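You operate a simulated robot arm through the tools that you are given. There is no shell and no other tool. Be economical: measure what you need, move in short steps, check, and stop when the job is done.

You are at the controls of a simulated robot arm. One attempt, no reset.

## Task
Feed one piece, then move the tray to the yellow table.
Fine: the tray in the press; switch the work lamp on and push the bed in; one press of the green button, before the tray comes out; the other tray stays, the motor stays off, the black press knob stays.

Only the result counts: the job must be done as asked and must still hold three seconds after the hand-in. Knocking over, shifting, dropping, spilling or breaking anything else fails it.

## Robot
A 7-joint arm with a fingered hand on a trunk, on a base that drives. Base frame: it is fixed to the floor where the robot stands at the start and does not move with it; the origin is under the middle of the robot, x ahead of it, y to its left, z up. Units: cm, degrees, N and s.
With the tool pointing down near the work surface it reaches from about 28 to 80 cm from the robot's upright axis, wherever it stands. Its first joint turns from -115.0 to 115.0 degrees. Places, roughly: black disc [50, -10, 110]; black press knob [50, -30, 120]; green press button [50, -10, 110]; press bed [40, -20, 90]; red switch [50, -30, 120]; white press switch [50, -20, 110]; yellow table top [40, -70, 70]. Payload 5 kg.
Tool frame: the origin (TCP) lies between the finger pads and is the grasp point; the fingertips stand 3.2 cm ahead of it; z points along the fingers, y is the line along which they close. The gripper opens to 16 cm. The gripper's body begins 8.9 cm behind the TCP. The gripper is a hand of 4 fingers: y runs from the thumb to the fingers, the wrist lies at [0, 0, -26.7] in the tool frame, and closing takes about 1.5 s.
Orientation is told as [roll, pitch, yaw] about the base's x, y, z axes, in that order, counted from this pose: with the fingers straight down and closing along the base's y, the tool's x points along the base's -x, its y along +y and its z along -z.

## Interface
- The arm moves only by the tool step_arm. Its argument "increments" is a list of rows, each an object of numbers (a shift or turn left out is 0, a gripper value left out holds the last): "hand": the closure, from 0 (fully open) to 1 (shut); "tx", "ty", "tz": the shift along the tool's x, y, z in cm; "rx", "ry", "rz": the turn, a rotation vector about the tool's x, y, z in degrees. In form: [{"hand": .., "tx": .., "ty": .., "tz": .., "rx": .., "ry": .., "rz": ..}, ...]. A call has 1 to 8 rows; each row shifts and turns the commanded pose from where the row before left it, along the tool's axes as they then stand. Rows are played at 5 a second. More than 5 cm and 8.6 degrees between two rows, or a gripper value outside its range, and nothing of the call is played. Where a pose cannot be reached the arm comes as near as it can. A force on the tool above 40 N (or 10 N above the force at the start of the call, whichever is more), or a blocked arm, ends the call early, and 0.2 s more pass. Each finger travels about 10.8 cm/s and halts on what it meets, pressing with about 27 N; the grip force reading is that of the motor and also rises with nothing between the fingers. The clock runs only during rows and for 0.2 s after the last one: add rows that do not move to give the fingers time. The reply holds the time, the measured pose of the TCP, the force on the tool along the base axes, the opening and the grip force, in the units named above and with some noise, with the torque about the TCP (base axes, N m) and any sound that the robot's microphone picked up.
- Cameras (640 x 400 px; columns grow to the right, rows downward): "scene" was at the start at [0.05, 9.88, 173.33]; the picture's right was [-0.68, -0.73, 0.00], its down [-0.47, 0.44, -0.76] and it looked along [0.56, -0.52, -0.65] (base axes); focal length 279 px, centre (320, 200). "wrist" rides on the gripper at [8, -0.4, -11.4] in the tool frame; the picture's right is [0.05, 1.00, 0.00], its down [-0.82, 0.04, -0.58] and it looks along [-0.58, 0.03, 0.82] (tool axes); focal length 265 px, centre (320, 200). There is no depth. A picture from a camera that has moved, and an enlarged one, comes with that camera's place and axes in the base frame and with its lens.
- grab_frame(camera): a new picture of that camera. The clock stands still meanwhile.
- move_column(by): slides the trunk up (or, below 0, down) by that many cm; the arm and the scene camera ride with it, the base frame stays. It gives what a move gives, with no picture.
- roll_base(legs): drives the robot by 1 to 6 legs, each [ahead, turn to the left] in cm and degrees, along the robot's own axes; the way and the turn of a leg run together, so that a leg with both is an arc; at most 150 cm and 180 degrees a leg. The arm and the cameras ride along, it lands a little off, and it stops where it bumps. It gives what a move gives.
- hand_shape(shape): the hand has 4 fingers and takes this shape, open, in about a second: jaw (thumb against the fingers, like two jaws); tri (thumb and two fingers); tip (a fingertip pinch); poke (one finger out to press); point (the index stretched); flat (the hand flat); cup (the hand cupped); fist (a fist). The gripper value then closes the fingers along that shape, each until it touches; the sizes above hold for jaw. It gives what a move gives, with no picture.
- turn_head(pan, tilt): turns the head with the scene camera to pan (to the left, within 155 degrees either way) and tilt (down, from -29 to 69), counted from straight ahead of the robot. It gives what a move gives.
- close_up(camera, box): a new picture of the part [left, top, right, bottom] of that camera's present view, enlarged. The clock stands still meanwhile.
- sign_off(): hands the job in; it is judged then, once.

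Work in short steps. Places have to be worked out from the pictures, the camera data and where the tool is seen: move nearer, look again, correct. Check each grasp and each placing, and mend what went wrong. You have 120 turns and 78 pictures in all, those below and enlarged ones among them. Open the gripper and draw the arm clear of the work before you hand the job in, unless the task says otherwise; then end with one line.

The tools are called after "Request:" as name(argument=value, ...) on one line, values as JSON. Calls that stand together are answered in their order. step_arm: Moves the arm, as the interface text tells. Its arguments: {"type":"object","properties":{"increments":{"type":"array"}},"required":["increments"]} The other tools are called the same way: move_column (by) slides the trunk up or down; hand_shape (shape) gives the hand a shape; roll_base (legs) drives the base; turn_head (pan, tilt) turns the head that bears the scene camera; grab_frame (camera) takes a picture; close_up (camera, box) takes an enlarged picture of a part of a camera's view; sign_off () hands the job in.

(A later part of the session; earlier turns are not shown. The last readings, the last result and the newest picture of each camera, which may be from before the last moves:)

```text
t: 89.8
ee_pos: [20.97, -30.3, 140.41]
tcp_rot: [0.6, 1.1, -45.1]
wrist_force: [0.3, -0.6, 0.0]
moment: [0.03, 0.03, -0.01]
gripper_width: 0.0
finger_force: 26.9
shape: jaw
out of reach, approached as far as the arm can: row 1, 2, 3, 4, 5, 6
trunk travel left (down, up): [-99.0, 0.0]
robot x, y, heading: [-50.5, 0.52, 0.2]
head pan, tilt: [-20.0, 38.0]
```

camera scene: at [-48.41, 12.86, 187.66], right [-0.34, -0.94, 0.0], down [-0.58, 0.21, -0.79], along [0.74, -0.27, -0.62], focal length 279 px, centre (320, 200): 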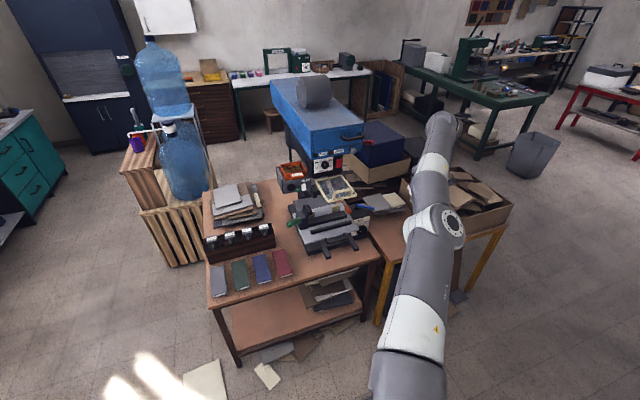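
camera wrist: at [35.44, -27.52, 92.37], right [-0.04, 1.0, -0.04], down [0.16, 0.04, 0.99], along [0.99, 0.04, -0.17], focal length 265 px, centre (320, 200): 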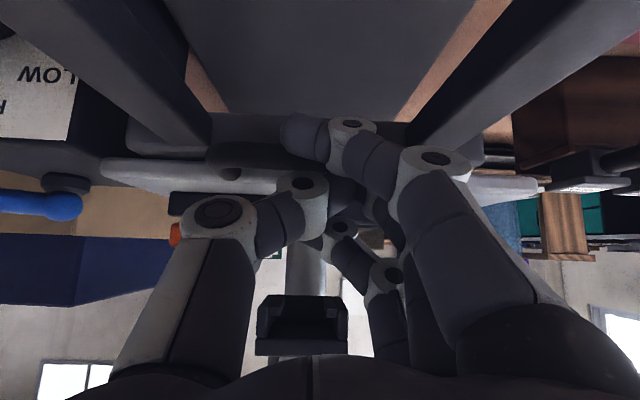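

The data fit a fully straight arm pivoting about a shoulder near z 137. A long sweep to the left at this height stays clear of the press and should bend the elbow.

Request:
step_arm(increments=[{"tx": 2.6, "ty": 4.0}, {"tx": 2.6, "ty": 4.0}, {"tx": 2.8, "ty": 3.8}, {"tx": 3.2, "ty": 3.6}, {"tx": 3.4, "ty": 3.4}, {"tx": 3.4, "ty": 3.4}, {"tx": 3.6, "ty": 3.2}, {"tx": 3.8, "ty": 3}])

Request:
step_arm(increments=[{"tx": 4.4, "ty": 2}, {"tx": 4.5, "ty": 1.7}, {"tx": 4.5, "ty": 1.5}, {"tx": 4.5, "ty": 1}, {"tx": 4.5, "ty": 0}, {"tx": 4.5, "ty": 0}, {"tx": 3.5, "ty": -3.5}, {"tx": 3.5, "ty": -3.5}])

```text
t: 91.6
ee_pos: [26.29, 3.33, 141.5]
tcp_rot: [0.6, 0.8, -47.9]
wrist_force: [-0.9, -0.6, 0.7]
moment: [0.06, 0.0, 0.02]
gripper_width: 0.0
finger_force: 27.1
shape: jaw
out of reach, approached as far as the arm can: row 1, 8
trunk travel left (down, up): [-99.0, 0.0]
robot x, y, heading: [-50.38, -0.17, 0.4]
head pan, tilt: [-20.0, 38.0]
```

```text
t: 93.4
ee_pos: [5.11, 23.13, 141.98]
tcp_rot: [0.7, 0.8, -47.7]
wrist_force: [-0.9, -0.3, -0.3]
moment: [0.0, 0.0, 0.02]
gripper_width: 0.01
finger_force: 27.0
shape: jaw
out of reach, approached as far as the arm can: row 3, 4
trunk travel left (down, up): [-99.0, 0.0]
robot x, y, heading: [-50.39, -0.09, 0.5]
head pan, tilt: [-20.0, 38.0]
```

Unlocked: the radius is down to 60 cm. I turn the hand to the side-by-side orientation and move to in front of the bed, keeping well inside full reach from now on.

Request:
step_arm(increments=[{"rz": 8.4}, {"rz": 8.4}, {"rz": 8.4}, {"rz": 8.4}, {"rz": 8.4}, {"tx": -4.8}, {"tx": -4.8}, {"tx": -4.8}])

Request:
step_arm(increments=[{"tx": -4.8}, {"tx": -4.8}, {"tx": -4.8}, {"tx": -4.8}, {"tx": -4.8}, {"tx": -4.8}, {"tx": -4.8}])

Request:
step_arm(increments=[{"rx": -8}, {"rx": -8}, {"rx": -8}, {"rx": -8}, {"rx": -8}, {"rx": -5}])

Request:
grab_frame(camera="scene")

```text
t: 95.2
ee_pos: [13.58, 10.82, 141.55]
tcp_rot: [0.6, 0.9, -55.8]
wrist_force: [-0.4, -0.8, -0.4]
moment: [0.08, 0.05, 0.04]
gripper_width: 0.0
finger_force: 27.5
shape: jaw
out of reach, approached as far as the arm can: row 2, 3, 4, 5
trunk travel left (down, up): [-99.0, 0.0]
robot x, y, heading: [-50.75, -0.02, 0.1]
head pan, tilt: [-20.0, 38.0]
```

```text
t: 96.8
ee_pos: [26.81, -10.74, 141.55]
tcp_rot: [1.3, 0.0, -55.4]
wrist_force: [-0.1, 0.6, 0.6]
moment: [-0.06, -0.02, -0.01]
gripper_width: 0.01
finger_force: 26.8
shape: jaw
out of reach, approached as far as the arm can: row 5, 6, 7
trunk travel left (down, up): [-99.0, 0.0]
robot x, y, heading: [-50.57, 0.15, 0.1]
head pan, tilt: [-20.0, 38.0]
```

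```text
t: 98.2
ee_pos: [26.84, -10.73, 141.56]
tcp_rot: [45.9, 0.7, -55.7]
wrist_force: [-0.5, -0.3, 0.0]
moment: [-0.03, 0.03, 0.02]
gripper_width: 0.0
finger_force: 27.4
shape: jaw
trunk travel left (down, up): [-99.0, 0.0]
robot x, y, heading: [-50.69, 0.35, 0.1]
head pan, tilt: [-20.0, 38.0]
```

```text
12 pictures are left
camera scene: at [-48.46, 12.82, 187.66], right [-0.34, -0.94, 0.0], down [-0.58, 0.21, -0.79], along [0.74, -0.27, -0.62], focal length 279 px, centre (320, 200)
```

scene: 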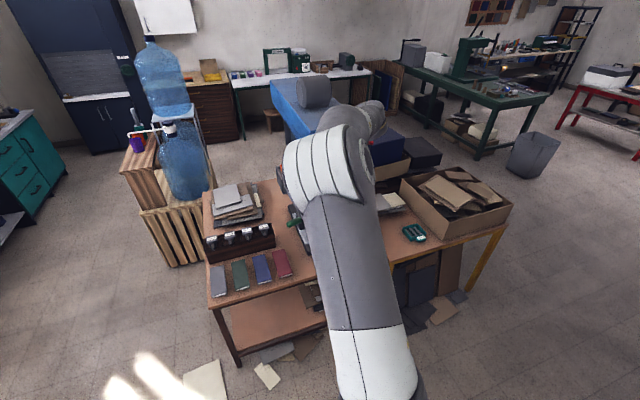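

The wrist roll limit forbids the 90° orientation here, but the elbow is up again. I return the hand to the original square orientation in front of the bed and will use a fist, which has nothing to hook.

Request:
step_arm(increments=[{"rx": 7.6}, {"rx": 7.6}, {"rx": 7.6}, {"rx": 7.6}, {"rx": 7.6}, {"rx": 7.6}, {"rz": -8}, {"rz": -8}])

Request:
step_arm(increments=[{"rz": -8}, {"rz": -8}, {"rz": -8}, {"rz": -8}, {"rz": -7.5}])

Request:
step_arm(increments=[{"tx": 3.3, "ty": -2.2}, {"tx": 3.3, "ty": -2.2}, {"tx": 3.3, "ty": -2.2}, {"tx": 3.3, "ty": -2.2}, {"tx": 3.3, "ty": -2.2}, {"tx": 3.3, "ty": -2.2}, {"tx": 0, "ty": -2.2}])

Request:
hand_shape(shape="fist")

```text
t: 100.0
ee_pos: [26.77, -10.76, 141.49]
tcp_rot: [3.9, -0.3, -39.7]
wrist_force: [-0.1, -0.6, 1.0]
moment: [0.02, -0.04, -0.03]
gripper_width: 0.0
finger_force: 26.7
shape: jaw
out of reach, approached as far as the arm can: row 6
trunk travel left (down, up): [-99.0, 0.0]
robot x, y, heading: [-50.34, 0.24, 0.3]
head pan, tilt: [-20.0, 38.0]
```

```text
t: 101.2
ee_pos: [26.73, -10.68, 141.57]
tcp_rot: [2.8, -2.8, -0.2]
wrist_force: [0.0, 0.3, -0.3]
moment: [-0.01, 0.03, 0.05]
gripper_width: 0.0
finger_force: 26.7
shape: jaw
trunk travel left (down, up): [-99.0, 0.0]
robot x, y, heading: [-50.42, 0.31, 0.2]
head pan, tilt: [-20.0, 38.0]
```

```text
t: 102.8
ee_pos: [7.08, -26.16, 139.6]
tcp_rot: [2.7, -2.7, -0.3]
wrist_force: [0.1, -0.4, 0.2]
moment: [-0.01, 0.03, 0.0]
gripper_width: 0.02
finger_force: 27.0
shape: jaw
trunk travel left (down, up): [-99.0, 0.0]
robot x, y, heading: [-50.35, 0.28, 0.1]
head pan, tilt: [-20.0, 38.0]
```

```text
t: 103.7
ee_pos: [6.92, -26.02, 139.82]
tcp_rot: [2.8, -2.8, -0.3]
wrist_force: [0.2, 0.0, 0.1]
moment: [0.05, 0.02, 0.02]
gripper_width: 0.0
finger_force: 0.0
shape: fist
trunk travel left (down, up): [-99.0, 0.0]
robot x, y, heading: [-50.7, 0.2, -0.2]
head pan, tilt: [-20.0, 38.0]
```

Reachable and folded well. I lower the fist in front of the bed and tilt it to 45°.

Request:
step_arm(increments=[{"tz": 5, "rx": 2.7}, {"tz": 5}, {"tz": 5}, {"tz": 5}, {"tz": 5}, {"tz": 5}, {"tz": 5}, {"tz": 5}])

Request:
step_arm(increments=[{"ry": -8}, {"ry": -8}, {"ry": -8}, {"ry": -8}, {"ry": -8}, {"ry": -2}])

Request:
grab_frame(camera="scene")

```text
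t: 105.5
ee_pos: [8.87, -25.73, 99.67]
tcp_rot: [0.1, -2.8, -0.5]
wrist_force: [0.2, -0.3, -0.1]
moment: [-0.01, 0.02, -0.02]
gripper_width: 0.0
finger_force: 0.0
shape: fist
trunk travel left (down, up): [-99.0, 0.0]
robot x, y, heading: [-50.71, 0.14, -0.2]
head pan, tilt: [-20.0, 38.0]
```

```text
t: 106.9
ee_pos: [8.91, -25.6, 99.81]
tcp_rot: [0.1, -44.9, -0.3]
wrist_force: [0.2, -1.2, 0.2]
moment: [-0.06, -0.02, 0.02]
gripper_width: 0.0
finger_force: 0.1
shape: fist
trunk travel left (down, up): [-99.0, 0.0]
robot x, y, heading: [-50.53, 0.28, 0.2]
head pan, tilt: [-20.0, 38.0]
```

```text
11 pictures are left
camera scene: at [-48.43, 12.89, 187.66], right [-0.34, -0.94, 0.0], down [-0.58, 0.21, -0.79], along [0.74, -0.27, -0.62], focal length 279 px, centre (320, 200)
```

scene: 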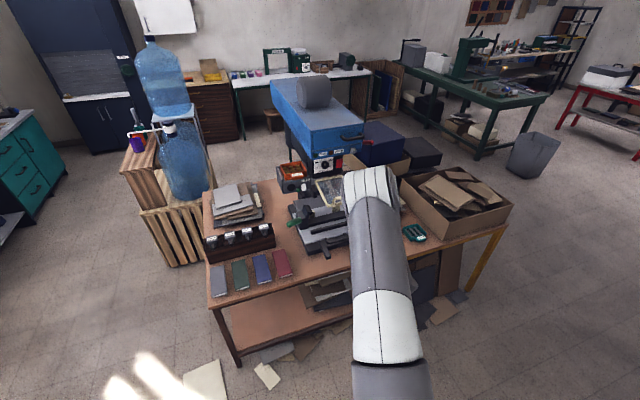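

Elbow is up and the bed is half out. I lower the fist to handle height, then drive forward 25 cm so the rest of the push stays well within reach.

Request:
step_arm(increments=[{"tx": 2.5, "tz": 2.5}, {"tx": 2.5, "tz": 2.5}, {"tx": 2.4, "tz": 2.4}])

Request:
roll_base(legs=[[25, 0]])

Request:
step_arm(increments=[{"tx": -1, "tz": 1}, {"tx": -1, "tz": 1}, {"tx": -1, "tz": 1}, {"tx": -1, "tz": 1}, {"tx": -1, "tz": 1}, {"tx": -1, "tz": 1}])

Request:
close_up(camera="scene", box=[270, 160, 470, 285])

```text
t: 107.7
ee_pos: [8.98, -25.73, 89.29]
tcp_rot: [0.1, -44.7, -0.4]
wrist_force: [1.0, 0.1, -1.0]
moment: [0.04, 0.03, 0.02]
gripper_width: 0.0
finger_force: 0.1
shape: fist
trunk travel left (down, up): [-99.0, 0.0]
robot x, y, heading: [-50.53, -0.04, 0.1]
head pan, tilt: [-20.0, 38.0]
```

```text
t: 109.6
ee_pos: [33.88, -25.56, 89.45]
tcp_rot: [0.2, -44.7, -0.4]
wrist_force: [0.5, 0.4, -0.3]
moment: [0.0, 0.03, 0.0]
gripper_width: 0.03
finger_force: 0.1
shape: fist
trunk travel left (down, up): [-99.0, 0.0]
robot x, y, heading: [-25.17, 0.2, -0.0]
head pan, tilt: [-20.0, 38.0]
```

```text
t: 111.0
ee_pos: [42.6, -25.58, 89.54]
tcp_rot: [0.1, -44.9, -0.3]
wrist_force: [-1.0, 0.2, 0.7]
moment: [0.02, -0.05, 0.03]
gripper_width: 0.02
finger_force: 0.0
shape: fist
trunk travel left (down, up): [-99.0, 0.0]
robot x, y, heading: [-25.11, -0.02, -0.0]
head pan, tilt: [-20.0, 38.0]
```

```text
3.20 times, centred on (370, 222) of scene
camera zoom: at [-23.45, 12.89, 187.66], right [-0.34, -0.94, 0.0], down [-0.58, 0.21, -0.79], along [0.74, -0.27, -0.62], focal length 894 px, centre (160, 128)
```

zoom: 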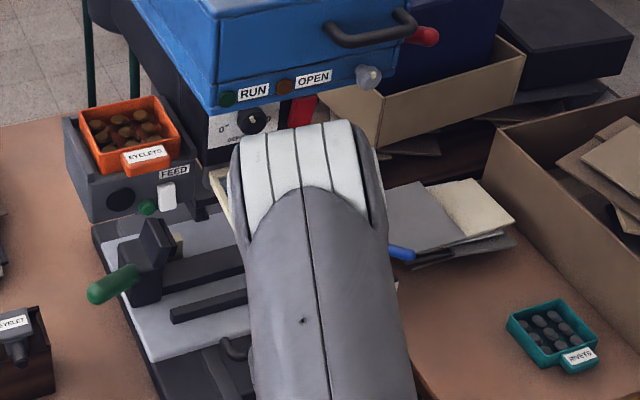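

Fist is following the handle and the elbow is clear. I push on in steps to the stop.

Request:
step_arm(increments=[{"tx": -0.8, "tz": 0.8}, {"tx": -0.8, "tz": 0.8}, {"tx": -0.8, "tz": 0.8}, {"tx": -0.8, "tz": 0.8}, {"tx": -0.8, "tz": 0.8}])

Request:
step_arm(increments=[{"tx": -0.5, "tz": 0.5}, {"tx": -0.5, "tz": 0.5}, {"tx": -0.5, "tz": 0.5}, {"tx": -0.5, "tz": 0.5}, {"tx": -0.5, "tz": 0.5}, {"tx": -0.5, "tz": 0.5}])

```text
t: 112.2
ee_pos: [47.71, -25.81, 89.81]
tcp_rot: [0.1, -45.1, -0.4]
wrist_force: [-17.0, -4.5, 15.5]
moment: [-0.02, 0.08, -0.07]
gripper_width: 0.02
finger_force: 0.0
shape: fist
trunk travel left (down, up): [-99.0, 0.0]
robot x, y, heading: [-25.78, 0.05, -0.1]
head pan, tilt: [-20.0, 38.0]
```

```text
t: 112.6
ee_pos: [48.12, -26.25, 89.83]
tcp_rot: [-0.3, -44.8, -0.6]
wrist_force: [-19.5, 0.9, 20.9]
moment: [-0.17, 0.16, -0.11]
gripper_width: 0.02
finger_force: 0.0
shape: fist
trunk travel left (down, up): [-99.0, 0.0]
robot x, y, heading: [-25.42, 0.34, -0.1]
head pan, tilt: [-20.0, 38.0]
stopped in row 2: the force on the tool passed its limit at 48 N (the readings are from after the stop); the commanded pose is now the measured one
```

Stopped at 48 N. I check whether this is the bed's stop.

Request:
close_up(camera="scene", box=[270, 160, 430, 260])

Request:
grab_frame(camera="wrist")

```text
4.00 times, centred on (350, 210) of scene
camera zoom: at [-24.01, 13.1, 187.68], right [-0.34, -0.94, 0.0], down [-0.58, 0.21, -0.79], along [0.74, -0.27, -0.61], focal length 1118 px, centre (200, 160)
```

zoom: 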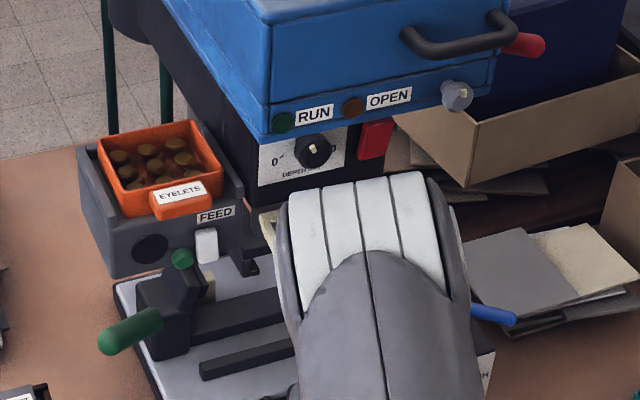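

```text
8 pictures are left
camera wrist: at [34.29, -26.43, 92.16], right [-0.02, 1.0, -0.04], down [0.17, 0.04, 0.98], along [0.98, 0.02, -0.17], focal length 265 px, centre (320, 200)
```

wrist: 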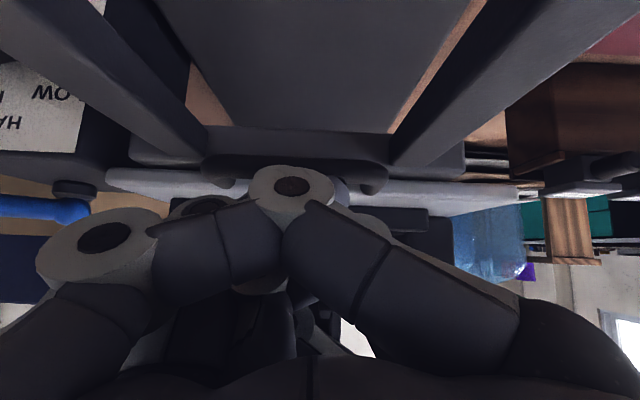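

The plate is now flush with the back of its base and the travel was about 20 cm, so the bed is in. I back the fist straight away from the handle and drive back 13 cm.

Request:
step_arm(increments=[{"tx": 0.7, "tz": -0.7}, {"tx": 2, "tz": -2}, {"tx": 2, "tz": -2}, {"tx": 2, "tz": -2}])

Request:
roll_base(legs=[[-15, 0]])

Request:
step_arm(increments=[{"tx": -3, "tz": -3}, {"tx": -3, "tz": -3}, {"tx": -3, "tz": -3}, {"tx": -3, "tz": -3}, {"tx": -3, "tz": -3}, {"tx": -3, "tz": -3}, {"tx": -3, "tz": -3}, {"tx": -3, "tz": -3}])

Request:
close_up(camera="scene", box=[260, 120, 460, 260])

```text
t: 113.6
ee_pos: [39.02, -26.04, 89.66]
tcp_rot: [-0.1, -44.6, -0.6]
wrist_force: [-0.5, 0.5, -0.1]
moment: [-0.01, -0.01, 0.02]
gripper_width: 0.0
finger_force: 0.1
shape: fist
trunk travel left (down, up): [-99.0, 0.0]
robot x, y, heading: [-25.46, 0.45, -0.0]
head pan, tilt: [-20.0, 38.0]
```

```text
t: 115.0
ee_pos: [24.39, -25.84, 89.65]
tcp_rot: [-0.1, -44.8, -0.3]
wrist_force: [-0.3, 0.7, 0.7]
moment: [0.01, 0.01, 0.01]
gripper_width: 0.0
finger_force: 0.2
shape: fist
trunk travel left (down, up): [-99.0, 0.0]
robot x, y, heading: [-40.12, -0.09, 0.4]
head pan, tilt: [-20.0, 38.0]
```

```text
t: 116.8
ee_pos: [24.37, -25.8, 123.56]
tcp_rot: [-0.1, -44.7, -0.5]
wrist_force: [-0.3, -0.4, -0.2]
moment: [0.0, -0.02, 0.01]
gripper_width: 0.02
finger_force: 0.1
shape: fist
trunk travel left (down, up): [-99.0, 0.0]
robot x, y, heading: [-40.35, 0.01, 0.2]
head pan, tilt: [-20.0, 38.0]
```

```text
2.86 times, centred on (360, 190) of scene
camera zoom: at [-38.41, 12.92, 187.65], right [-0.34, -0.94, 0.0], down [-0.58, 0.21, -0.79], along [0.74, -0.27, -0.62], focal length 798 px, centre (206, 229)
```

zoom: 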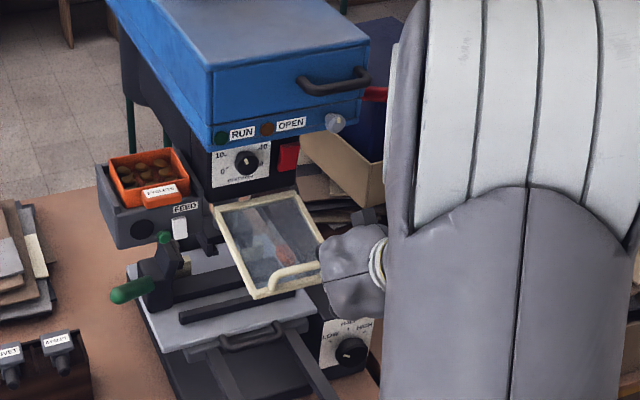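

The bed is in. I raise the hand, move in front of the feed unit as before, and open the jaw, checking the guard as well.

Request:
step_arm(increments=[{"tx": -3.4, "tz": -3.4}, {"tx": -3.4, "tz": -3.4}, {"tx": -3.3, "tz": -3.3}, {"ty": 5, "ry": 4}, {"ty": 5, "ry": 4}, {"ty": 5, "ry": 4}, {"ty": 4.8}])

Request:
hand_shape(shape="jaw")

Request:
step_arm(increments=[{"hand": 0, "tx": -3.6, "tz": 2.3}, {"tx": -3.6, "tz": 2.3}])

Request:
grab_frame(camera="wrist")

```text
t: 118.4
ee_pos: [24.68, -6.18, 137.88]
tcp_rot: [-0.2, -32.6, -0.2]
wrist_force: [-1.5, 0.3, 0.1]
moment: [-0.03, -0.03, -0.01]
gripper_width: 0.0
finger_force: 0.0
shape: fist
trunk travel left (down, up): [-99.0, 0.0]
robot x, y, heading: [-40.38, 0.24, 0.3]
head pan, tilt: [-20.0, 38.0]
```

```text
t: 119.3
ee_pos: [24.72, -6.24, 137.78]
tcp_rot: [-0.2, -32.7, -0.4]
wrist_force: [-0.1, -0.1, 0.8]
moment: [0.02, -0.02, -0.01]
gripper_width: 15.99
finger_force: 0.0
shape: jaw
trunk travel left (down, up): [-99.0, 0.0]
robot x, y, heading: [-40.59, 0.17, -0.1]
head pan, tilt: [-20.0, 38.0]
```

```text
t: 119.9
ee_pos: [33.65, -6.02, 137.73]
tcp_rot: [0.0, -32.6, -0.3]
wrist_force: [0.9, 0.4, 0.7]
moment: [-0.02, 0.02, 0.0]
gripper_width: 16.0
finger_force: 0.0
shape: jaw
trunk travel left (down, up): [-99.0, 0.0]
robot x, y, heading: [-40.45, -0.16, 0.2]
head pan, tilt: [-20.0, 38.0]
```

```text
6 pictures are left
camera wrist: at [20.61, -6.37, 142.99], right [-0.04, 1.0, -0.03], down [0.38, 0.04, 0.93], along [0.93, 0.02, -0.38], focal length 265 px, centre (320, 200)
```

wrist: 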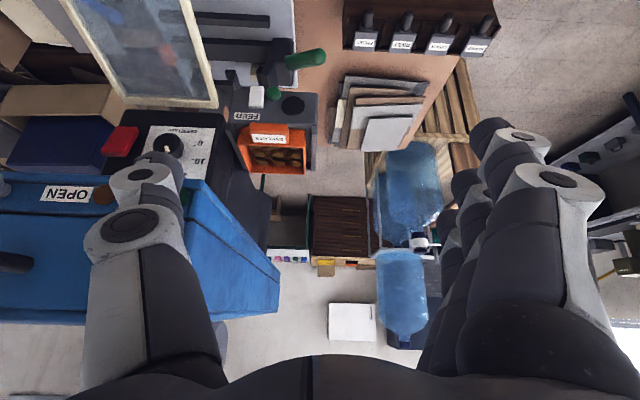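

The guard has tipped down about 18°; my elbow must have pressed it, and I'll set it back afterwards. First the feed: I move the thumb to about 7 cm in front of the green button.

Request:
step_arm(increments=[{"tx": 0.68, "ty": 0.23, "tz": 4.27}, {"tx": 0.68, "ty": 0.23, "tz": 4.27}, {"tx": 0.68, "ty": 0.23, "tz": 4.27}, {"tx": 0.68, "ty": 0.23, "tz": 4.27}, {"tx": 0.68, "ty": 0.23, "tz": 4.27}, {"tx": 0.68, "ty": 0.23, "tz": 4.27}])

Request:
close_up(camera="wrist", box=[120, 130, 340, 268])

```text
t: 121.3
ee_pos: [44.1, -4.85, 113.86]
tcp_rot: [-0.1, -32.6, -0.4]
wrist_force: [0.5, -0.6, 0.5]
moment: [0.03, 0.01, -0.01]
gripper_width: 16.0
finger_force: 0.0
shape: jaw
trunk travel left (down, up): [-99.0, 0.0]
robot x, y, heading: [-39.98, 0.27, 0.2]
head pan, tilt: [-20.0, 38.0]
```

```text
2.90 times, centred on (230, 199) of wrist
camera zoom: at [30.95, -5.04, 119.05], right [-0.04, 1.0, -0.03], down [0.38, 0.04, 0.93], along [0.93, 0.02, -0.38], focal length 769 px, centre (581, 203)
```

zoom: 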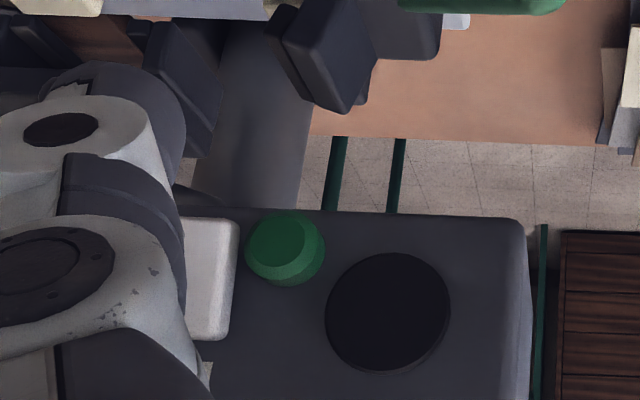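

Green measures at about (52.5,-13.1,112). I shift 0.85 cm left and 0.5 cm up, then approach carefully.

Request:
step_arm(increments=[{"ty": 0.85, "tx": -0.27, "tz": -0.42}, {"tx": -2.1, "tz": 1.35}, {"tx": -1.7, "tz": 1.08}, {"tx": -0.34, "tz": 0.22}])

Request:
step_arm(increments=[{"tx": -0.34, "tz": 0.22}, {"tx": -0.34, "tz": 0.22}])

```text
t: 122.3
ee_pos: [48.71, -3.94, 114.55]
tcp_rot: [-0.1, -32.6, -0.3]
wrist_force: [-0.1, -0.4, -1.2]
moment: [0.04, 0.0, -0.04]
gripper_width: 16.0
finger_force: 0.0
shape: jaw
trunk travel left (down, up): [-99.0, 0.0]
robot x, y, heading: [-40.66, 0.01, 0.3]
head pan, tilt: [-20.0, 38.0]
```

```text
t: 122.9
ee_pos: [49.57, -3.85, 114.38]
tcp_rot: [0.0, -32.7, -0.2]
wrist_force: [-0.6, -0.7, -0.3]
moment: [0.0, -0.01, -0.01]
gripper_width: 15.99
finger_force: 0.1
shape: jaw
trunk travel left (down, up): [-99.0, 0.0]
robot x, y, heading: [-40.31, 0.01, 0.2]
head pan, tilt: [-20.0, 38.0]
```

No contact yet; I continue in two small steps.

Request:
step_arm(increments=[{"tx": -0.34, "tz": 0.22}, {"tx": -0.34, "tz": 0.22}])

```text
t: 123.5
ee_pos: [50.37, -3.86, 114.34]
tcp_rot: [-0.1, -32.6, -0.4]
wrist_force: [-0.6, -0.6, -0.2]
moment: [0.02, 0.0, 0.01]
gripper_width: 15.98
finger_force: 0.1
shape: jaw
trunk travel left (down, up): [-99.0, 0.0]
robot x, y, heading: [-40.08, 0.32, 0.2]
head pan, tilt: [-20.0, 38.0]
```

Request:
step_arm(increments=[{"tx": -0.34, "tz": 0.22}, {"tx": -0.25, "tz": 0.16}])

```text
t: 124.1
ee_pos: [50.96, -4.01, 114.56]
tcp_rot: [0.0, -32.7, -0.4]
wrist_force: [-0.6, -0.1, 0.1]
moment: [-0.04, 0.03, -0.11]
gripper_width: 16.01
finger_force: 0.1
shape: jaw
trunk travel left (down, up): [-99.0, 0.0]
robot x, y, heading: [-40.35, -0.02, 0.3]
head pan, tilt: [-20.0, 38.0]
```

Still free, though a slight moment is appearing. I keep creeping.

Request:
step_arm(increments=[{"tx": -0.25, "tz": 0.16}, {"tx": -0.25, "tz": 0.16}])

```text
t: 124.7
ee_pos: [51.59, -3.86, 114.41]
tcp_rot: [-0.1, -32.7, -0.4]
wrist_force: [-3.5, 0.7, 0.5]
moment: [0.0, 0.04, -0.3]
gripper_width: 15.99
finger_force: 0.1
shape: jaw
trunk travel left (down, up): [-99.0, 0.0]
robot x, y, heading: [-40.45, 0.31, 0.4]
head pan, tilt: [-20.0, 38.0]
heard: click
```

A click at light contact on the green button. I withdraw at once and listen.

Request:
step_arm(increments=[{"tx": 0.85, "tz": -0.55}, {"tx": 2.5, "tz": -1.6}, {"tx": 3.4, "tz": -2.2}])

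Request:
grab_frame(camera="wrist")

```text
t: 125.5
ee_pos: [43.35, -3.83, 114.61]
tcp_rot: [0.0, -32.8, -0.4]
wrist_force: [-0.5, -0.3, -0.7]
moment: [0.01, -0.02, 0.04]
gripper_width: 16.0
finger_force: 0.0
shape: jaw
trunk travel left (down, up): [-99.0, 0.0]
robot x, y, heading: [-40.22, 0.38, 0.4]
head pan, tilt: [-20.0, 38.0]
```

```text
4 pictures are left
camera wrist: at [30.4, -4.06, 119.76], right [-0.04, 1.0, -0.03], down [0.37, 0.04, 0.93], along [0.93, 0.02, -0.37], focal length 265 px, centre (320, 200)
```

wrist: 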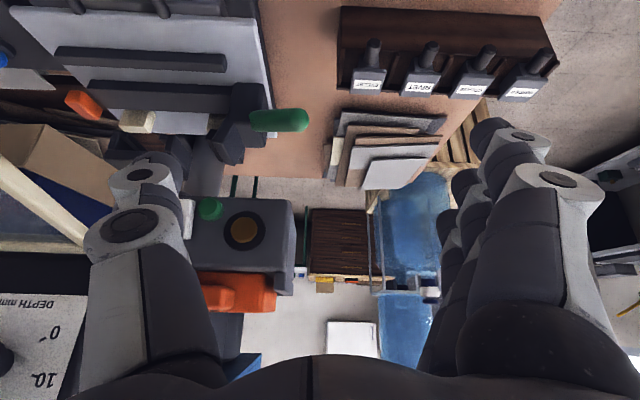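

A brass eyelet now sits on the black disc, so exactly one piece has been fed. Next the tray: I estimate it at x 54–62.5, y −17.5…−7.3, rim z 121, side walls of the holder at z 119. I raise the hand, set it upright and line up in y.

Request:
step_arm(increments=[{"tx": -1.3, "tz": -3.9}, {"tx": -2.17, "tz": -3.37}, {"tx": -2.17, "tz": -3.37}, {"tx": -2.17, "tz": -3.37}, {"tx": -2.17, "tz": -3.37}, {"tx": -2.17, "tz": -3.37}])

Request:
step_arm(increments=[{"tx": 4, "tz": -2.5}, {"tx": 4, "tz": -2.5}, {"ry": 8}, {"ry": 8}, {"ry": 8}, {"ry": 8}, {"ry": 0.8, "ty": -3.4}, {"ty": -3.4}])

```text
t: 126.9
ee_pos: [42.45, -3.88, 138.73]
tcp_rot: [0.0, -32.7, -0.4]
wrist_force: [-0.5, 0.5, 0.1]
moment: [0.03, -0.01, -0.02]
gripper_width: 15.99
finger_force: 0.2
shape: jaw
trunk travel left (down, up): [-99.0, 0.0]
robot x, y, heading: [-40.18, 0.03, 0.5]
head pan, tilt: [-20.0, 38.0]
```

```text
t: 128.7
ee_pos: [33.3, -10.6, 138.1]
tcp_rot: [0.0, 0.3, -0.4]
wrist_force: [0.7, -0.3, 0.2]
moment: [0.01, 0.02, 0.04]
gripper_width: 15.98
finger_force: 0.1
shape: jaw
trunk travel left (down, up): [-99.0, 0.0]
robot x, y, heading: [-40.18, -0.09, 0.2]
head pan, tilt: [-20.0, 38.0]
```

Upright at (33.3,-10.6,138). I drive 25 cm forward to bring the hand over the tray, then take a wrist picture.

Request:
roll_base(legs=[[25, 0]])

Request:
grab_frame(camera="wrist")

```text
t: 129.9
ee_pos: [41.91, -10.66, 138.22]
tcp_rot: [-0.4, 1.4, -0.9]
wrist_force: [-13.6, 6.4, 1.8]
moment: [-0.39, -0.71, -0.7]
gripper_width: 16.0
finger_force: 0.0
shape: jaw
trunk travel left (down, up): [-99.0, 0.0]
robot x, y, heading: [-30.32, -0.09, 0.1]
head pan, tilt: [-20.0, 38.0]
stopped in leg 1: the force on the tool passed its limit at 122 N (the readings are from after the stop); the commanded pose is now the measured one
```

```text
3 pictures are left
camera wrist: at [34.02, -10.81, 149.75], right [-0.04, 1.0, -0.01], down [0.83, 0.03, 0.56], along [0.56, 0.02, -0.83], focal length 265 px, centre (320, 200)
```

wrist: 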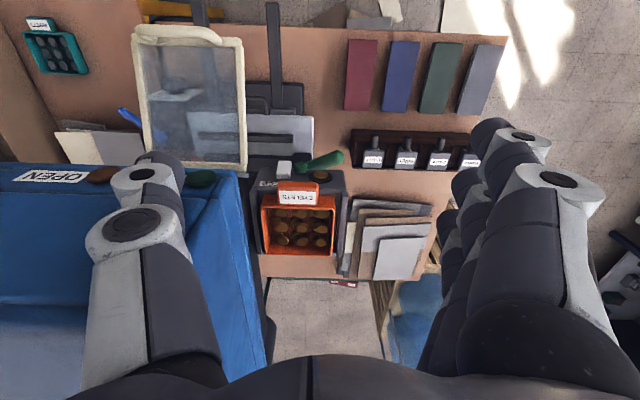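

The thumb met the blue head, whose left side is at y ≈ −17, so a top-down grasp won't fit there. I'll take the tray by its label tab (x 51–54, y −15.6…−10.1, z 119–121) from the front with the hand pitched to −60°. First I back away.

Request:
roll_base(legs=[[-10, 0]])

Request:
step_arm(increments=[{"ry": -7.5, "hand": 0.18}, {"ry": -7.5}, {"ry": -7.5}, {"ry": -7.5}, {"ry": -7.5}, {"ry": -7.5}, {"ry": -7.5}, {"ry": -7.5}])

```text
t: 131.0
ee_pos: [32.21, -10.73, 138.16]
tcp_rot: [-0.4, 1.4, -0.8]
wrist_force: [-0.5, 1.1, -0.1]
moment: [0.01, -0.05, -0.01]
gripper_width: 16.01
finger_force: 0.0
shape: jaw
trunk travel left (down, up): [-99.0, 0.0]
robot x, y, heading: [-40.24, 0.18, 0.4]
head pan, tilt: [-20.0, 38.0]
```

```text
t: 132.8
ee_pos: [32.29, -10.72, 137.96]
tcp_rot: [-0.7, -58.7, -0.3]
wrist_force: [-0.2, -0.5, -0.4]
moment: [0.04, -0.03, -0.01]
gripper_width: 13.17
finger_force: 0.1
shape: jaw
trunk travel left (down, up): [-99.0, 0.0]
robot x, y, heading: [-40.45, 0.32, 0.4]
head pan, tilt: [-20.0, 38.0]
```

Pitched and part-closed. I move to the pre-grasp, 8 cm in front of the tab at z 121.

Request:
step_arm(increments=[{"tx": 1.9, "ty": 0.17, "tz": 3.42}, {"tx": 1.9, "ty": 0.17, "tz": 3.42}, {"tx": 1.9, "ty": 0.17, "tz": 3.42}, {"tx": 1.9, "ty": 0.17, "tz": 3.42}, {"tx": 1.9, "ty": 0.17, "tz": 3.42}])

Request:
grab_frame(camera="wrist")

```text
t: 134.0
ee_pos: [42.17, -10.09, 120.92]
tcp_rot: [-0.6, -58.6, -0.1]
wrist_force: [0.1, -0.2, 0.0]
moment: [0.01, -0.02, 0.02]
gripper_width: 13.15
finger_force: 0.1
shape: jaw
trunk travel left (down, up): [-99.0, 0.0]
robot x, y, heading: [-40.34, 0.42, 0.6]
head pan, tilt: [-20.0, 38.0]
```

```text
2 pictures are left
camera wrist: at [28.21, -10.17, 120.0], right [-0.01, 1.0, -0.05], down [-0.07, 0.05, 1.0], along [1.0, 0.02, 0.07], focal length 265 px, centre (320, 200)
```

wrist: 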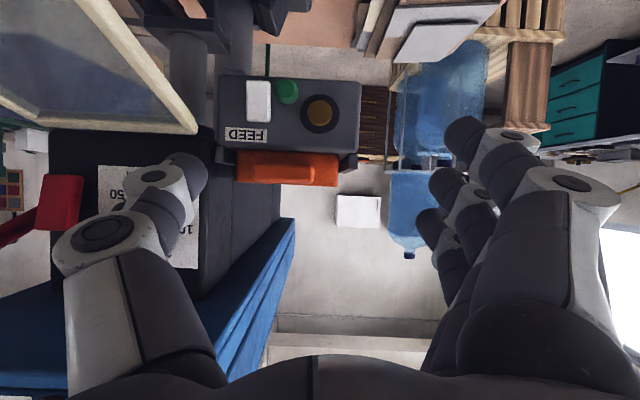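

Tab at z ≈ 118.4–120.3 lies between thumb and fingers. I advance to TCP (50.4,-10,120.3).

Request:
step_arm(increments=[{"tx": -0.94, "tz": 1.83}, {"tx": -0.94, "tz": 1.83}, {"tx": -0.94, "tz": 1.83}, {"tx": -0.94, "tz": 1.83}])

```text
t: 135.0
ee_pos: [50.29, -10.39, 120.36]
tcp_rot: [-0.7, -58.6, -0.4]
wrist_force: [0.1, 0.1, -0.6]
moment: [-0.04, 0.02, -0.02]
gripper_width: 13.16
finger_force: 0.0
shape: jaw
trunk travel left (down, up): [-99.0, 0.0]
robot x, y, heading: [-40.32, -0.08, 0.2]
head pan, tilt: [-20.0, 38.0]
```

No contact. I close the hand on the tab.

Request:
step_arm(increments=[{"hand": 0.5}, {"hand": 0.7}, {"hand": 1}, {"hand": 1}, {"hand": 1}, {"hand": 1}, {"hand": 1}, {"hand": 1}])

```text
t: 136.8
ee_pos: [50.0, -10.66, 120.5]
tcp_rot: [-0.8, -58.6, -0.4]
wrist_force: [-12.1, -9.1, 1.9]
moment: [0.0, 0.11, -0.07]
gripper_width: 3.22
finger_force: 26.7
shape: jaw
trunk travel left (down, up): [-99.0, 0.0]
robot x, y, heading: [-40.8, 0.13, 0.1]
head pan, tilt: [-20.0, 38.0]
```

The width reads 3.2 cm with 12 N pushing back, so the grip may not be the full tab width. I test with a small lift and read the forces.

Request:
step_arm(increments=[{"tx": -0.43, "tz": -0.26}, {"tx": -0.43, "tz": -0.26}, {"tx": -0.43, "tz": -0.26}])

```text
t: 137.6
ee_pos: [50.15, -10.62, 121.95]
tcp_rot: [-0.5, -58.6, -0.5]
wrist_force: [-11.6, -12.3, -5.3]
moment: [-0.17, 0.35, 0.05]
gripper_width: 3.2
finger_force: 27.1
shape: jaw
trunk travel left (down, up): [-99.0, 0.0]
robot x, y, heading: [-40.52, 0.11, 0.1]
head pan, tilt: [-20.0, 38.0]
```

The vertical load rose by about 7 N and is holding, so the tray seems to be coming along. I lift another 1.5 cm.

Request:
step_arm(increments=[{"tx": -0.43, "tz": -0.26}, {"tx": -0.43, "tz": -0.26}, {"tx": -0.43, "tz": -0.26}])

```text
t: 138.4
ee_pos: [50.25, -9.98, 124.04]
tcp_rot: [-0.6, -59.0, 0.0]
wrist_force: [-4.3, -3.6, 3.8]
moment: [-0.07, 0.11, -0.19]
gripper_width: 2.79
finger_force: 27.1
shape: jaw
trunk travel left (down, up): [-99.0, 0.0]
robot x, y, heading: [-40.77, 0.09, 0.0]
head pan, tilt: [-20.0, 38.0]
```

The grip slipped (width changed and the load vanished). I need to look.

Request:
grab_frame(camera="wrist")

```text
1 pictures are left
camera wrist: at [36.22, -10.22, 122.93], right [-0.02, 1.0, -0.05], down [-0.08, 0.05, 1.0], along [1.0, 0.02, 0.07], focal length 265 px, centre (320, 200)
```

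wrist: 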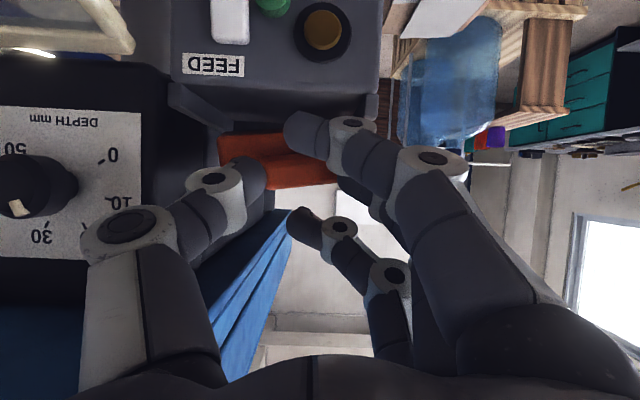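

The picture shows the tray raised about 2.5 cm, carried by the index finger under the tab: not a safe hold for carrying. I set it back down into its seat and release gently.

Request:
step_arm(increments=[{"tx": 0.6, "tz": 0.37}, {"tx": 0.6, "tz": 0.37}, {"tx": 0.6, "tz": 0.37}, {"tx": 0.6, "tz": 0.37}, {"tx": 0.6, "tz": 0.37}])

Request:
step_arm(increments=[{"hand": 0.75}, {"hand": 0.65}, {"hand": 0.55}, {"hand": 0.4}, {"hand": 0.25}, {"hand": 0.18}, {"hand": 0.18}])

```text
t: 139.6
ee_pos: [50.19, -10.24, 119.95]
tcp_rot: [-0.8, -58.5, -0.1]
wrist_force: [-0.7, 1.0, 1.2]
moment: [-0.14, -0.12, 0.03]
gripper_width: 1.5
finger_force: 27.7
shape: jaw
trunk travel left (down, up): [-99.0, 0.0]
robot x, y, heading: [-40.4, 0.37, 0.5]
head pan, tilt: [-20.0, 38.0]
```

```text
t: 141.2
ee_pos: [50.1, -10.23, 119.97]
tcp_rot: [-0.9, -58.6, -0.3]
wrist_force: [0.3, -1.1, -0.2]
moment: [0.01, 0.01, 0.03]
gripper_width: 13.09
finger_force: 0.1
shape: jaw
trunk travel left (down, up): [-99.0, 0.0]
robot x, y, heading: [-40.48, 0.36, 0.2]
head pan, tilt: [-20.0, 38.0]
```

Released; the tray is back in its seat. A firmer hold is lengthwise: thumb on the tab's front face, fingers behind the tray, with the hand turned −90°. I retreat, go upright, and test how far the hand can turn here.

Request:
step_arm(increments=[{"tx": 1.56, "tz": -2.56}, {"tx": 1.56, "tz": -2.56}, {"tx": 1.56, "tz": -2.56}, {"tx": 1.56, "tz": -2.56}, {"tx": -4, "tz": -2.5}, {"tx": -4, "tz": -2.5}, {"tx": -4, "tz": -2.5}, {"tx": -4, "tz": -2.5}])

Request:
step_arm(increments=[{"ry": 7.4}, {"ry": 7.4}, {"ry": 7.4}, {"ry": 7.4}, {"ry": 7.4}, {"ry": 7.4}, {"ry": 7.4}, {"ry": 7.4}])

Request:
step_arm(increments=[{"rz": 8.5}, {"rz": 8.5}, {"rz": 8.5}, {"rz": 8.5}, {"rz": 8.5}, {"rz": 8.5}, {"rz": 8.5}, {"rz": 8.5}])

```text
t: 143.0
ee_pos: [37.99, -10.05, 138.77]
tcp_rot: [-0.6, -58.5, -0.3]
wrist_force: [-0.5, 0.2, -0.5]
moment: [-0.04, -0.03, -0.05]
gripper_width: 13.08
finger_force: 0.0
shape: jaw
trunk travel left (down, up): [-99.0, 0.0]
robot x, y, heading: [-40.62, 0.05, 0.2]
head pan, tilt: [-20.0, 38.0]
```

```text
t: 144.8
ee_pos: [38.38, -9.13, 138.46]
tcp_rot: [1.0, -7.6, 0.9]
wrist_force: [1.1, 0.2, 0.5]
moment: [0.02, 0.03, -0.03]
gripper_width: 13.09
finger_force: 0.0
shape: jaw
out of reach, approached as far as the arm can: row 1, 2
trunk travel left (down, up): [-99.0, 0.0]
robot x, y, heading: [-40.34, 0.04, 0.1]
head pan, tilt: [-20.0, 38.0]
```

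```text
t: 146.6
ee_pos: [38.31, -8.99, 138.7]
tcp_rot: [7.5, -1.9, -67.1]
wrist_force: [-0.5, 0.0, 0.3]
moment: [0.01, 0.03, 0.02]
gripper_width: 13.11
finger_force: 0.2
shape: jaw
trunk travel left (down, up): [-99.0, 0.0]
robot x, y, heading: [-40.24, 0.19, 0.4]
head pan, tilt: [-20.0, 38.0]
```

It turned to −67° without trouble. I first pull in 10 cm to stay away from full extension, then finish the turn.

Request:
step_arm(increments=[{"tx": 1.3, "ty": -3.07}, {"tx": 1.3, "ty": -3.07}, {"tx": 1.3, "ty": -3.07}, {"rz": 7.7}, {"rz": 7.7}, {"rz": 7.7}])

```text
t: 148.0
ee_pos: [28.46, -8.83, 137.27]
tcp_rot: [7.8, 1.1, -90.1]
wrist_force: [0.4, -0.6, -0.7]
moment: [-0.04, -0.01, 0.01]
gripper_width: 13.14
finger_force: 0.0
shape: jaw
trunk travel left (down, up): [-99.0, 0.0]
robot x, y, heading: [-40.61, 0.17, 0.4]
head pan, tilt: [-20.0, 38.0]
```

Turned to −90°. I straighten the residual tilt, lean the hand's top 12° to the left (away from the blue head), open fully and shift left before driving in.

Request:
step_arm(increments=[{"hand": 0, "rx": 7.8}, {"ry": -6, "tx": 1.5}, {"ry": -6, "tx": 1.5}, {"tz": 0}, {"tz": 0}])

```text
t: 149.2
ee_pos: [28.48, -6.67, 137.25]
tcp_rot: [8.0, -7.9, -91.2]
wrist_force: [-0.4, 0.9, 0.5]
moment: [-0.01, -0.01, 0.0]
gripper_width: 15.98
finger_force: 0.0
shape: jaw
out of reach, approached as far as the arm can: row 1, 3
trunk travel left (down, up): [-99.0, 0.0]
robot x, y, heading: [-40.78, -0.09, 0.3]
head pan, tilt: [-20.0, 38.0]
```

Close enough: 8° forward tilt remains, which just puts the thumb slightly lower than the fingers, as suits the tab. I drive 28 cm forward to come over the tray.

Request:
roll_base(legs=[[28.3, 0]])

```text
t: 151.2
ee_pos: [56.7, -6.69, 137.16]
tcp_rot: [7.7, -7.8, -91.3]
wrist_force: [-0.2, -0.1, 0.2]
moment: [0.0, 0.04, -0.02]
gripper_width: 15.98
finger_force: 0.1
shape: jaw
trunk travel left (down, up): [-99.0, 0.0]
robot x, y, heading: [-12.18, 0.14, 0.2]
head pan, tilt: [-20.0, 38.0]
```

Over the tray at a safe offset. I descend 10 cm so the tips are just above the rim and use the last picture to check alignment.

Request:
step_arm(increments=[{"tx": 0.46, "ty": -0.45, "tz": 3.27}, {"tx": 0.46, "ty": -0.45, "tz": 3.27}, {"tx": 0.46, "ty": -0.45, "tz": 3.27}])

Request:
grab_frame(camera="wrist")

```text
t: 152.0
ee_pos: [56.8, -6.78, 127.13]
tcp_rot: [7.8, -8.0, -91.3]
wrist_force: [0.5, -0.6, -0.3]
moment: [0.03, 0.04, 0.01]
gripper_width: 16.0
finger_force: 0.0
shape: jaw
trunk travel left (down, up): [-99.0, 0.0]
robot x, y, heading: [-12.0, 0.38, -0.0]
head pan, tilt: [-20.0, 38.0]
```

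```text
0 pictures are left
camera wrist: at [54.89, 2.8, 137.12], right [0.99, 0.05, 0.13], down [-0.05, -0.73, 0.68], along [0.13, -0.68, -0.72], focal length 265 px, centre (320, 200)
```

wrist: 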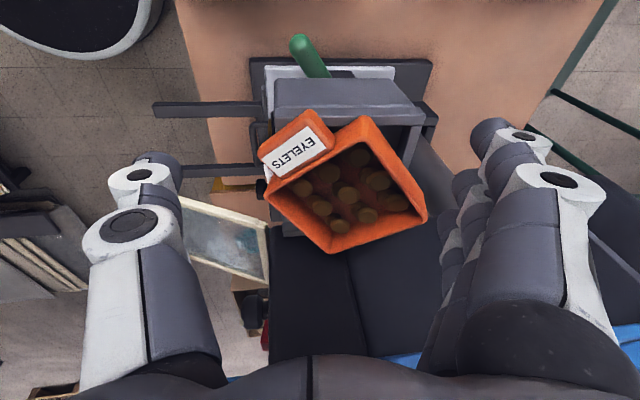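

Pictures are used up. The last one shows the tray lying askew on top of its holder: turned about −50°, contents intact, centre near (59,-10.5), the tab pointing front-left. I'll grasp it across its other two sides with the hand at yaw ≈ −50°, so I raise a little and turn.

Request:
step_arm(increments=[{"tx": -0.55, "ty": 0.54, "tz": -3.92}, {"rz": -8}, {"rz": -8}, {"rz": -8}, {"rz": -8}, {"rz": -8}])

```text
t: 153.4
ee_pos: [56.64, -6.81, 131.1]
tcp_rot: [1.0, -11.0, -50.7]
wrist_force: [-0.5, -1.0, -0.9]
moment: [-0.03, -0.03, 0.0]
gripper_width: 15.98
finger_force: 0.1
shape: jaw
trunk travel left (down, up): [-99.0, 0.0]
robot x, y, heading: [-12.06, 0.25, -0.0]
head pan, tilt: [-20.0, 38.0]
```

Now I shift over the tray's estimated centre and descend in small checks.

Request:
step_arm(increments=[{"tx": -1.9, "ty": -0.16, "tz": 0.37}, {"tx": -1.9, "ty": -0.16, "tz": 0.37}, {"tx": 0.38, "tz": 1.96}])

Request:
step_arm(increments=[{"tx": 0.19, "tz": 0.98}, {"tx": 0.19, "tz": 0.98}, {"tx": 0.19, "tz": 0.98}])

```text
t: 154.2
ee_pos: [58.96, -9.76, 128.93]
tcp_rot: [0.9, -10.9, -50.8]
wrist_force: [0.8, 0.1, 0.1]
moment: [-0.04, 0.01, 0.01]
gripper_width: 15.98
finger_force: 0.1
shape: jaw
trunk travel left (down, up): [-99.0, 0.0]
robot x, y, heading: [-12.19, -0.21, 0.2]
head pan, tilt: [-20.0, 38.0]
```

```text
t: 155.0
ee_pos: [58.93, -9.81, 126.01]
tcp_rot: [0.9, -11.0, -50.9]
wrist_force: [-0.2, 0.0, 0.1]
moment: [0.0, 0.0, 0.0]
gripper_width: 15.98
finger_force: 0.0
shape: jaw
trunk travel left (down, up): [-99.0, 0.0]
robot x, y, heading: [-11.89, 0.19, -0.0]
head pan, tilt: [-20.0, 38.0]
```

No contact so far. I go down in three more 1 cm steps.

Request:
step_arm(increments=[{"tx": 0.19, "tz": 0.98}, {"tx": 0.19, "tz": 0.98}, {"tx": 0.1, "tz": 0.6}])

```text
t: 155.8
ee_pos: [59.04, -9.99, 123.37]
tcp_rot: [1.0, -11.1, -50.9]
wrist_force: [-0.3, -0.1, -0.1]
moment: [0.01, 0.02, -0.01]
gripper_width: 15.99
finger_force: 0.0
shape: jaw
trunk travel left (down, up): [-99.0, 0.0]
robot x, y, heading: [-12.76, -0.15, -0.1]
head pan, tilt: [-20.0, 38.0]
```

Tips at about 120.2. Another 0.8 cm, then I close gently and read the width.

Request:
step_arm(increments=[{"tx": 0.15, "tz": 0.78}, {"hand": 0.15}, {"hand": 0.25}, {"hand": 0.3}, {"hand": 0.35}, {"hand": 0.4}])

```text
t: 157.2
ee_pos: [58.98, -9.84, 122.75]
tcp_rot: [1.0, -11.0, -51.0]
wrist_force: [-0.7, -0.2, 0.3]
moment: [-0.08, 0.04, 0.01]
gripper_width: 9.28
finger_force: 12.6
shape: jaw
trunk travel left (down, up): [-99.0, 0.0]
robot x, y, heading: [-12.2, 0.04, 0.0]
head pan, tilt: [-20.0, 38.0]
```

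Grip force is building near 9.3 cm, consistent with the tray walls. I close fully and hold.

Request:
step_arm(increments=[{"hand": 0.6}, {"hand": 1}, {"hand": 1}, {"hand": 1}, {"hand": 1}])

```text
t: 158.4
ee_pos: [58.88, -9.71, 122.71]
tcp_rot: [1.0, -11.1, -50.8]
wrist_force: [0.3, -1.1, 2.6]
moment: [-0.11, 0.07, 0.0]
gripper_width: 9.22
finger_force: 26.8
shape: jaw
trunk travel left (down, up): [-99.0, 0.0]
robot x, y, heading: [-12.28, 0.14, 0.1]
head pan, tilt: [-20.0, 38.0]
```

It stays at 9.22 cm under full force: the tray is held. I lift 2 cm and check.

Request:
step_arm(increments=[{"tx": -0.1, "tz": -0.5}, {"tx": -0.1, "tz": -0.5}, {"tx": -0.1, "tz": -0.5}, {"tx": -0.1, "tz": -0.5}])

```text
t: 159.4
ee_pos: [58.9, -9.8, 124.71]
tcp_rot: [1.0, -11.0, -50.9]
wrist_force: [-0.3, -0.7, -1.9]
moment: [0.03, 0.04, 0.01]
gripper_width: 9.19
finger_force: 26.8
shape: jaw
trunk travel left (down, up): [-99.0, 0.0]
robot x, y, heading: [-12.26, 0.14, 0.1]
head pan, tilt: [-20.0, 38.0]
```

Light load of about 2 N, stable moments: the tray is off the holder. I shift 4.5 cm left, away from the head, then raise 10 cm.

Request:
step_arm(increments=[{"tx": 0.85, "ty": 0.71, "tz": -0.17}, {"tx": 0.85, "ty": 0.71, "tz": -0.17}, {"tx": 0.85, "ty": 0.71, "tz": -0.17}, {"tx": 0.85, "ty": 0.71, "tz": -0.17}])

Request:
step_arm(increments=[{"tx": -0.28, "tz": -1.47}, {"tx": -0.28, "tz": -1.47}, {"tx": -0.28, "tz": -1.47}, {"tx": -0.28, "tz": -1.47}, {"tx": -0.28, "tz": -1.47}, {"tx": -0.28, "tz": -1.47}, {"tx": -0.28, "tz": -1.47}])

```text
t: 160.4
ee_pos: [58.96, -5.2, 124.95]
tcp_rot: [0.9, -11.0, -50.9]
wrist_force: [0.2, 0.4, -1.5]
moment: [0.0, 0.01, -0.01]
gripper_width: 9.2
finger_force: 26.7
shape: jaw
trunk travel left (down, up): [-99.0, 0.0]
robot x, y, heading: [-12.37, 0.25, -0.2]
head pan, tilt: [-20.0, 38.0]
```

```text
t: 162.0
ee_pos: [58.8, -5.53, 135.39]
tcp_rot: [1.0, -11.0, -50.9]
wrist_force: [-0.3, -1.1, -0.7]
moment: [-0.02, 0.0, 0.02]
gripper_width: 9.22
finger_force: 26.5
shape: jaw
trunk travel left (down, up): [-99.0, 0.0]
robot x, y, heading: [-12.18, 0.28, -0.0]
head pan, tilt: [-20.0, 38.0]
```

Tray is firmly held at 9.2 cm. I drive back 28 cm, then swing the arm to the right in the open space in front of the tables.

Request:
roll_base(legs=[[-28, 0]])

Request:
step_arm(increments=[{"tx": -1.6, "ty": -3.79, "tz": 0.31}, {"tx": -1.6, "ty": -3.79, "tz": 0.31}, {"tx": -1.6, "ty": -3.79, "tz": 0.31}, {"tx": -1.6, "ty": -3.79, "tz": 0.31}, {"tx": -1.6, "ty": -3.79, "tz": 0.31}, {"tx": -1.6, "ty": -3.79, "tz": 0.31}, {"tx": -1.6, "ty": -3.79, "tz": 0.31}, {"tx": -1.6, "ty": -3.79, "tz": 0.31}])

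```text
t: 163.9
ee_pos: [30.83, -5.25, 135.33]
tcp_rot: [1.0, -11.0, -50.6]
wrist_force: [-0.2, 0.5, -1.0]
moment: [-0.03, 0.02, 0.01]
gripper_width: 9.2
finger_force: 26.6
shape: jaw
trunk travel left (down, up): [-99.0, 0.0]
robot x, y, heading: [-39.97, 0.05, 0.2]
head pan, tilt: [-20.0, 38.0]
```

```text
t: 165.7
ee_pos: [15.72, -34.65, 134.77]
tcp_rot: [1.1, -11.0, -50.6]
wrist_force: [0.4, 0.4, -1.6]
moment: [0.04, 0.02, 0.05]
gripper_width: 9.15
finger_force: 27.1
shape: jaw
trunk travel left (down, up): [-99.0, 0.0]
robot x, y, heading: [-39.92, -0.11, 0.4]
head pan, tilt: [-20.0, 38.0]
```

Holding well. I continue the swing.

Request:
step_arm(increments=[{"tx": -1.6, "ty": -3.79, "tz": 0.31}, {"tx": -1.6, "ty": -3.79, "tz": 0.31}, {"tx": -1.6, "ty": -3.79, "tz": 0.31}, {"tx": -1.6, "ty": -3.79, "tz": 0.31}, {"tx": -1.6, "ty": -3.79, "tz": 0.31}, {"tx": -1.6, "ty": -3.79, "tz": 0.31}, {"tx": -1.6, "ty": -3.79, "tz": 0.31}, {"tx": -1.6, "ty": -3.79, "tz": 0.31}])

```text
t: 167.5
ee_pos: [0.84, -64.49, 134.29]
tcp_rot: [1.2, -11.0, -50.6]
wrist_force: [0.0, -0.1, -2.2]
moment: [0.09, 0.03, -0.01]
gripper_width: 9.15
finger_force: 26.7
shape: jaw
trunk travel left (down, up): [-99.0, 0.0]
robot x, y, heading: [-39.78, 0.05, 0.6]
head pan, tilt: [-20.0, 38.0]
```

Positioned to the right. I drive forward 40 cm so the tray comes over the yellow table.

Request:
roll_base(legs=[[40, 0]])

```text
t: 170.0
ee_pos: [40.52, -63.93, 134.26]
tcp_rot: [0.9, -11.0, -50.4]
wrist_force: [0.6, 0.4, -1.6]
moment: [-0.03, 0.05, -0.01]
gripper_width: 9.17
finger_force: 27.1
shape: jaw
trunk travel left (down, up): [-99.0, 0.0]
robot x, y, heading: [-0.59, 0.68, 0.5]
head pan, tilt: [-20.0, 38.0]
```

Over the table at (40.5,-64). I lower the trunk 25 cm, then continue with the arm.

Request:
move_column(by=-25)

Request:
step_arm(increments=[{"tx": 0.57, "tz": 2.94}, {"tx": 0.57, "tz": 2.94}, {"tx": 0.57, "tz": 2.94}, {"tx": 0.57, "tz": 2.94}, {"tx": 0.57, "tz": 2.94}, {"tx": 0.57, "tz": 2.94}, {"tx": 0.57, "tz": 2.94}, {"tx": 0.38, "tz": 1.96}])

```text
t: 172.6
ee_pos: [40.51, -63.88, 109.39]
tcp_rot: [1.0, -11.0, -50.6]
wrist_force: [-0.3, 0.6, -0.9]
moment: [0.02, 0.01, 0.0]
gripper_width: 9.17
finger_force: 26.7
shape: jaw
trunk travel left (down, up): [-74.0, 25.0]
robot x, y, heading: [-0.57, 0.53, 0.5]
head pan, tilt: [-20.0, 38.0]
```

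```text
t: 174.4
ee_pos: [41.04, -63.68, 86.39]
tcp_rot: [0.9, -11.0, -50.5]
wrist_force: [-0.6, -0.6, -2.2]
moment: [0.01, 0.02, 0.01]
gripper_width: 9.19
finger_force: 27.1
shape: jaw
trunk travel left (down, up): [-74.0, 25.0]
robot x, y, heading: [-0.72, 0.44, 0.5]
head pan, tilt: [-20.0, 38.0]
```

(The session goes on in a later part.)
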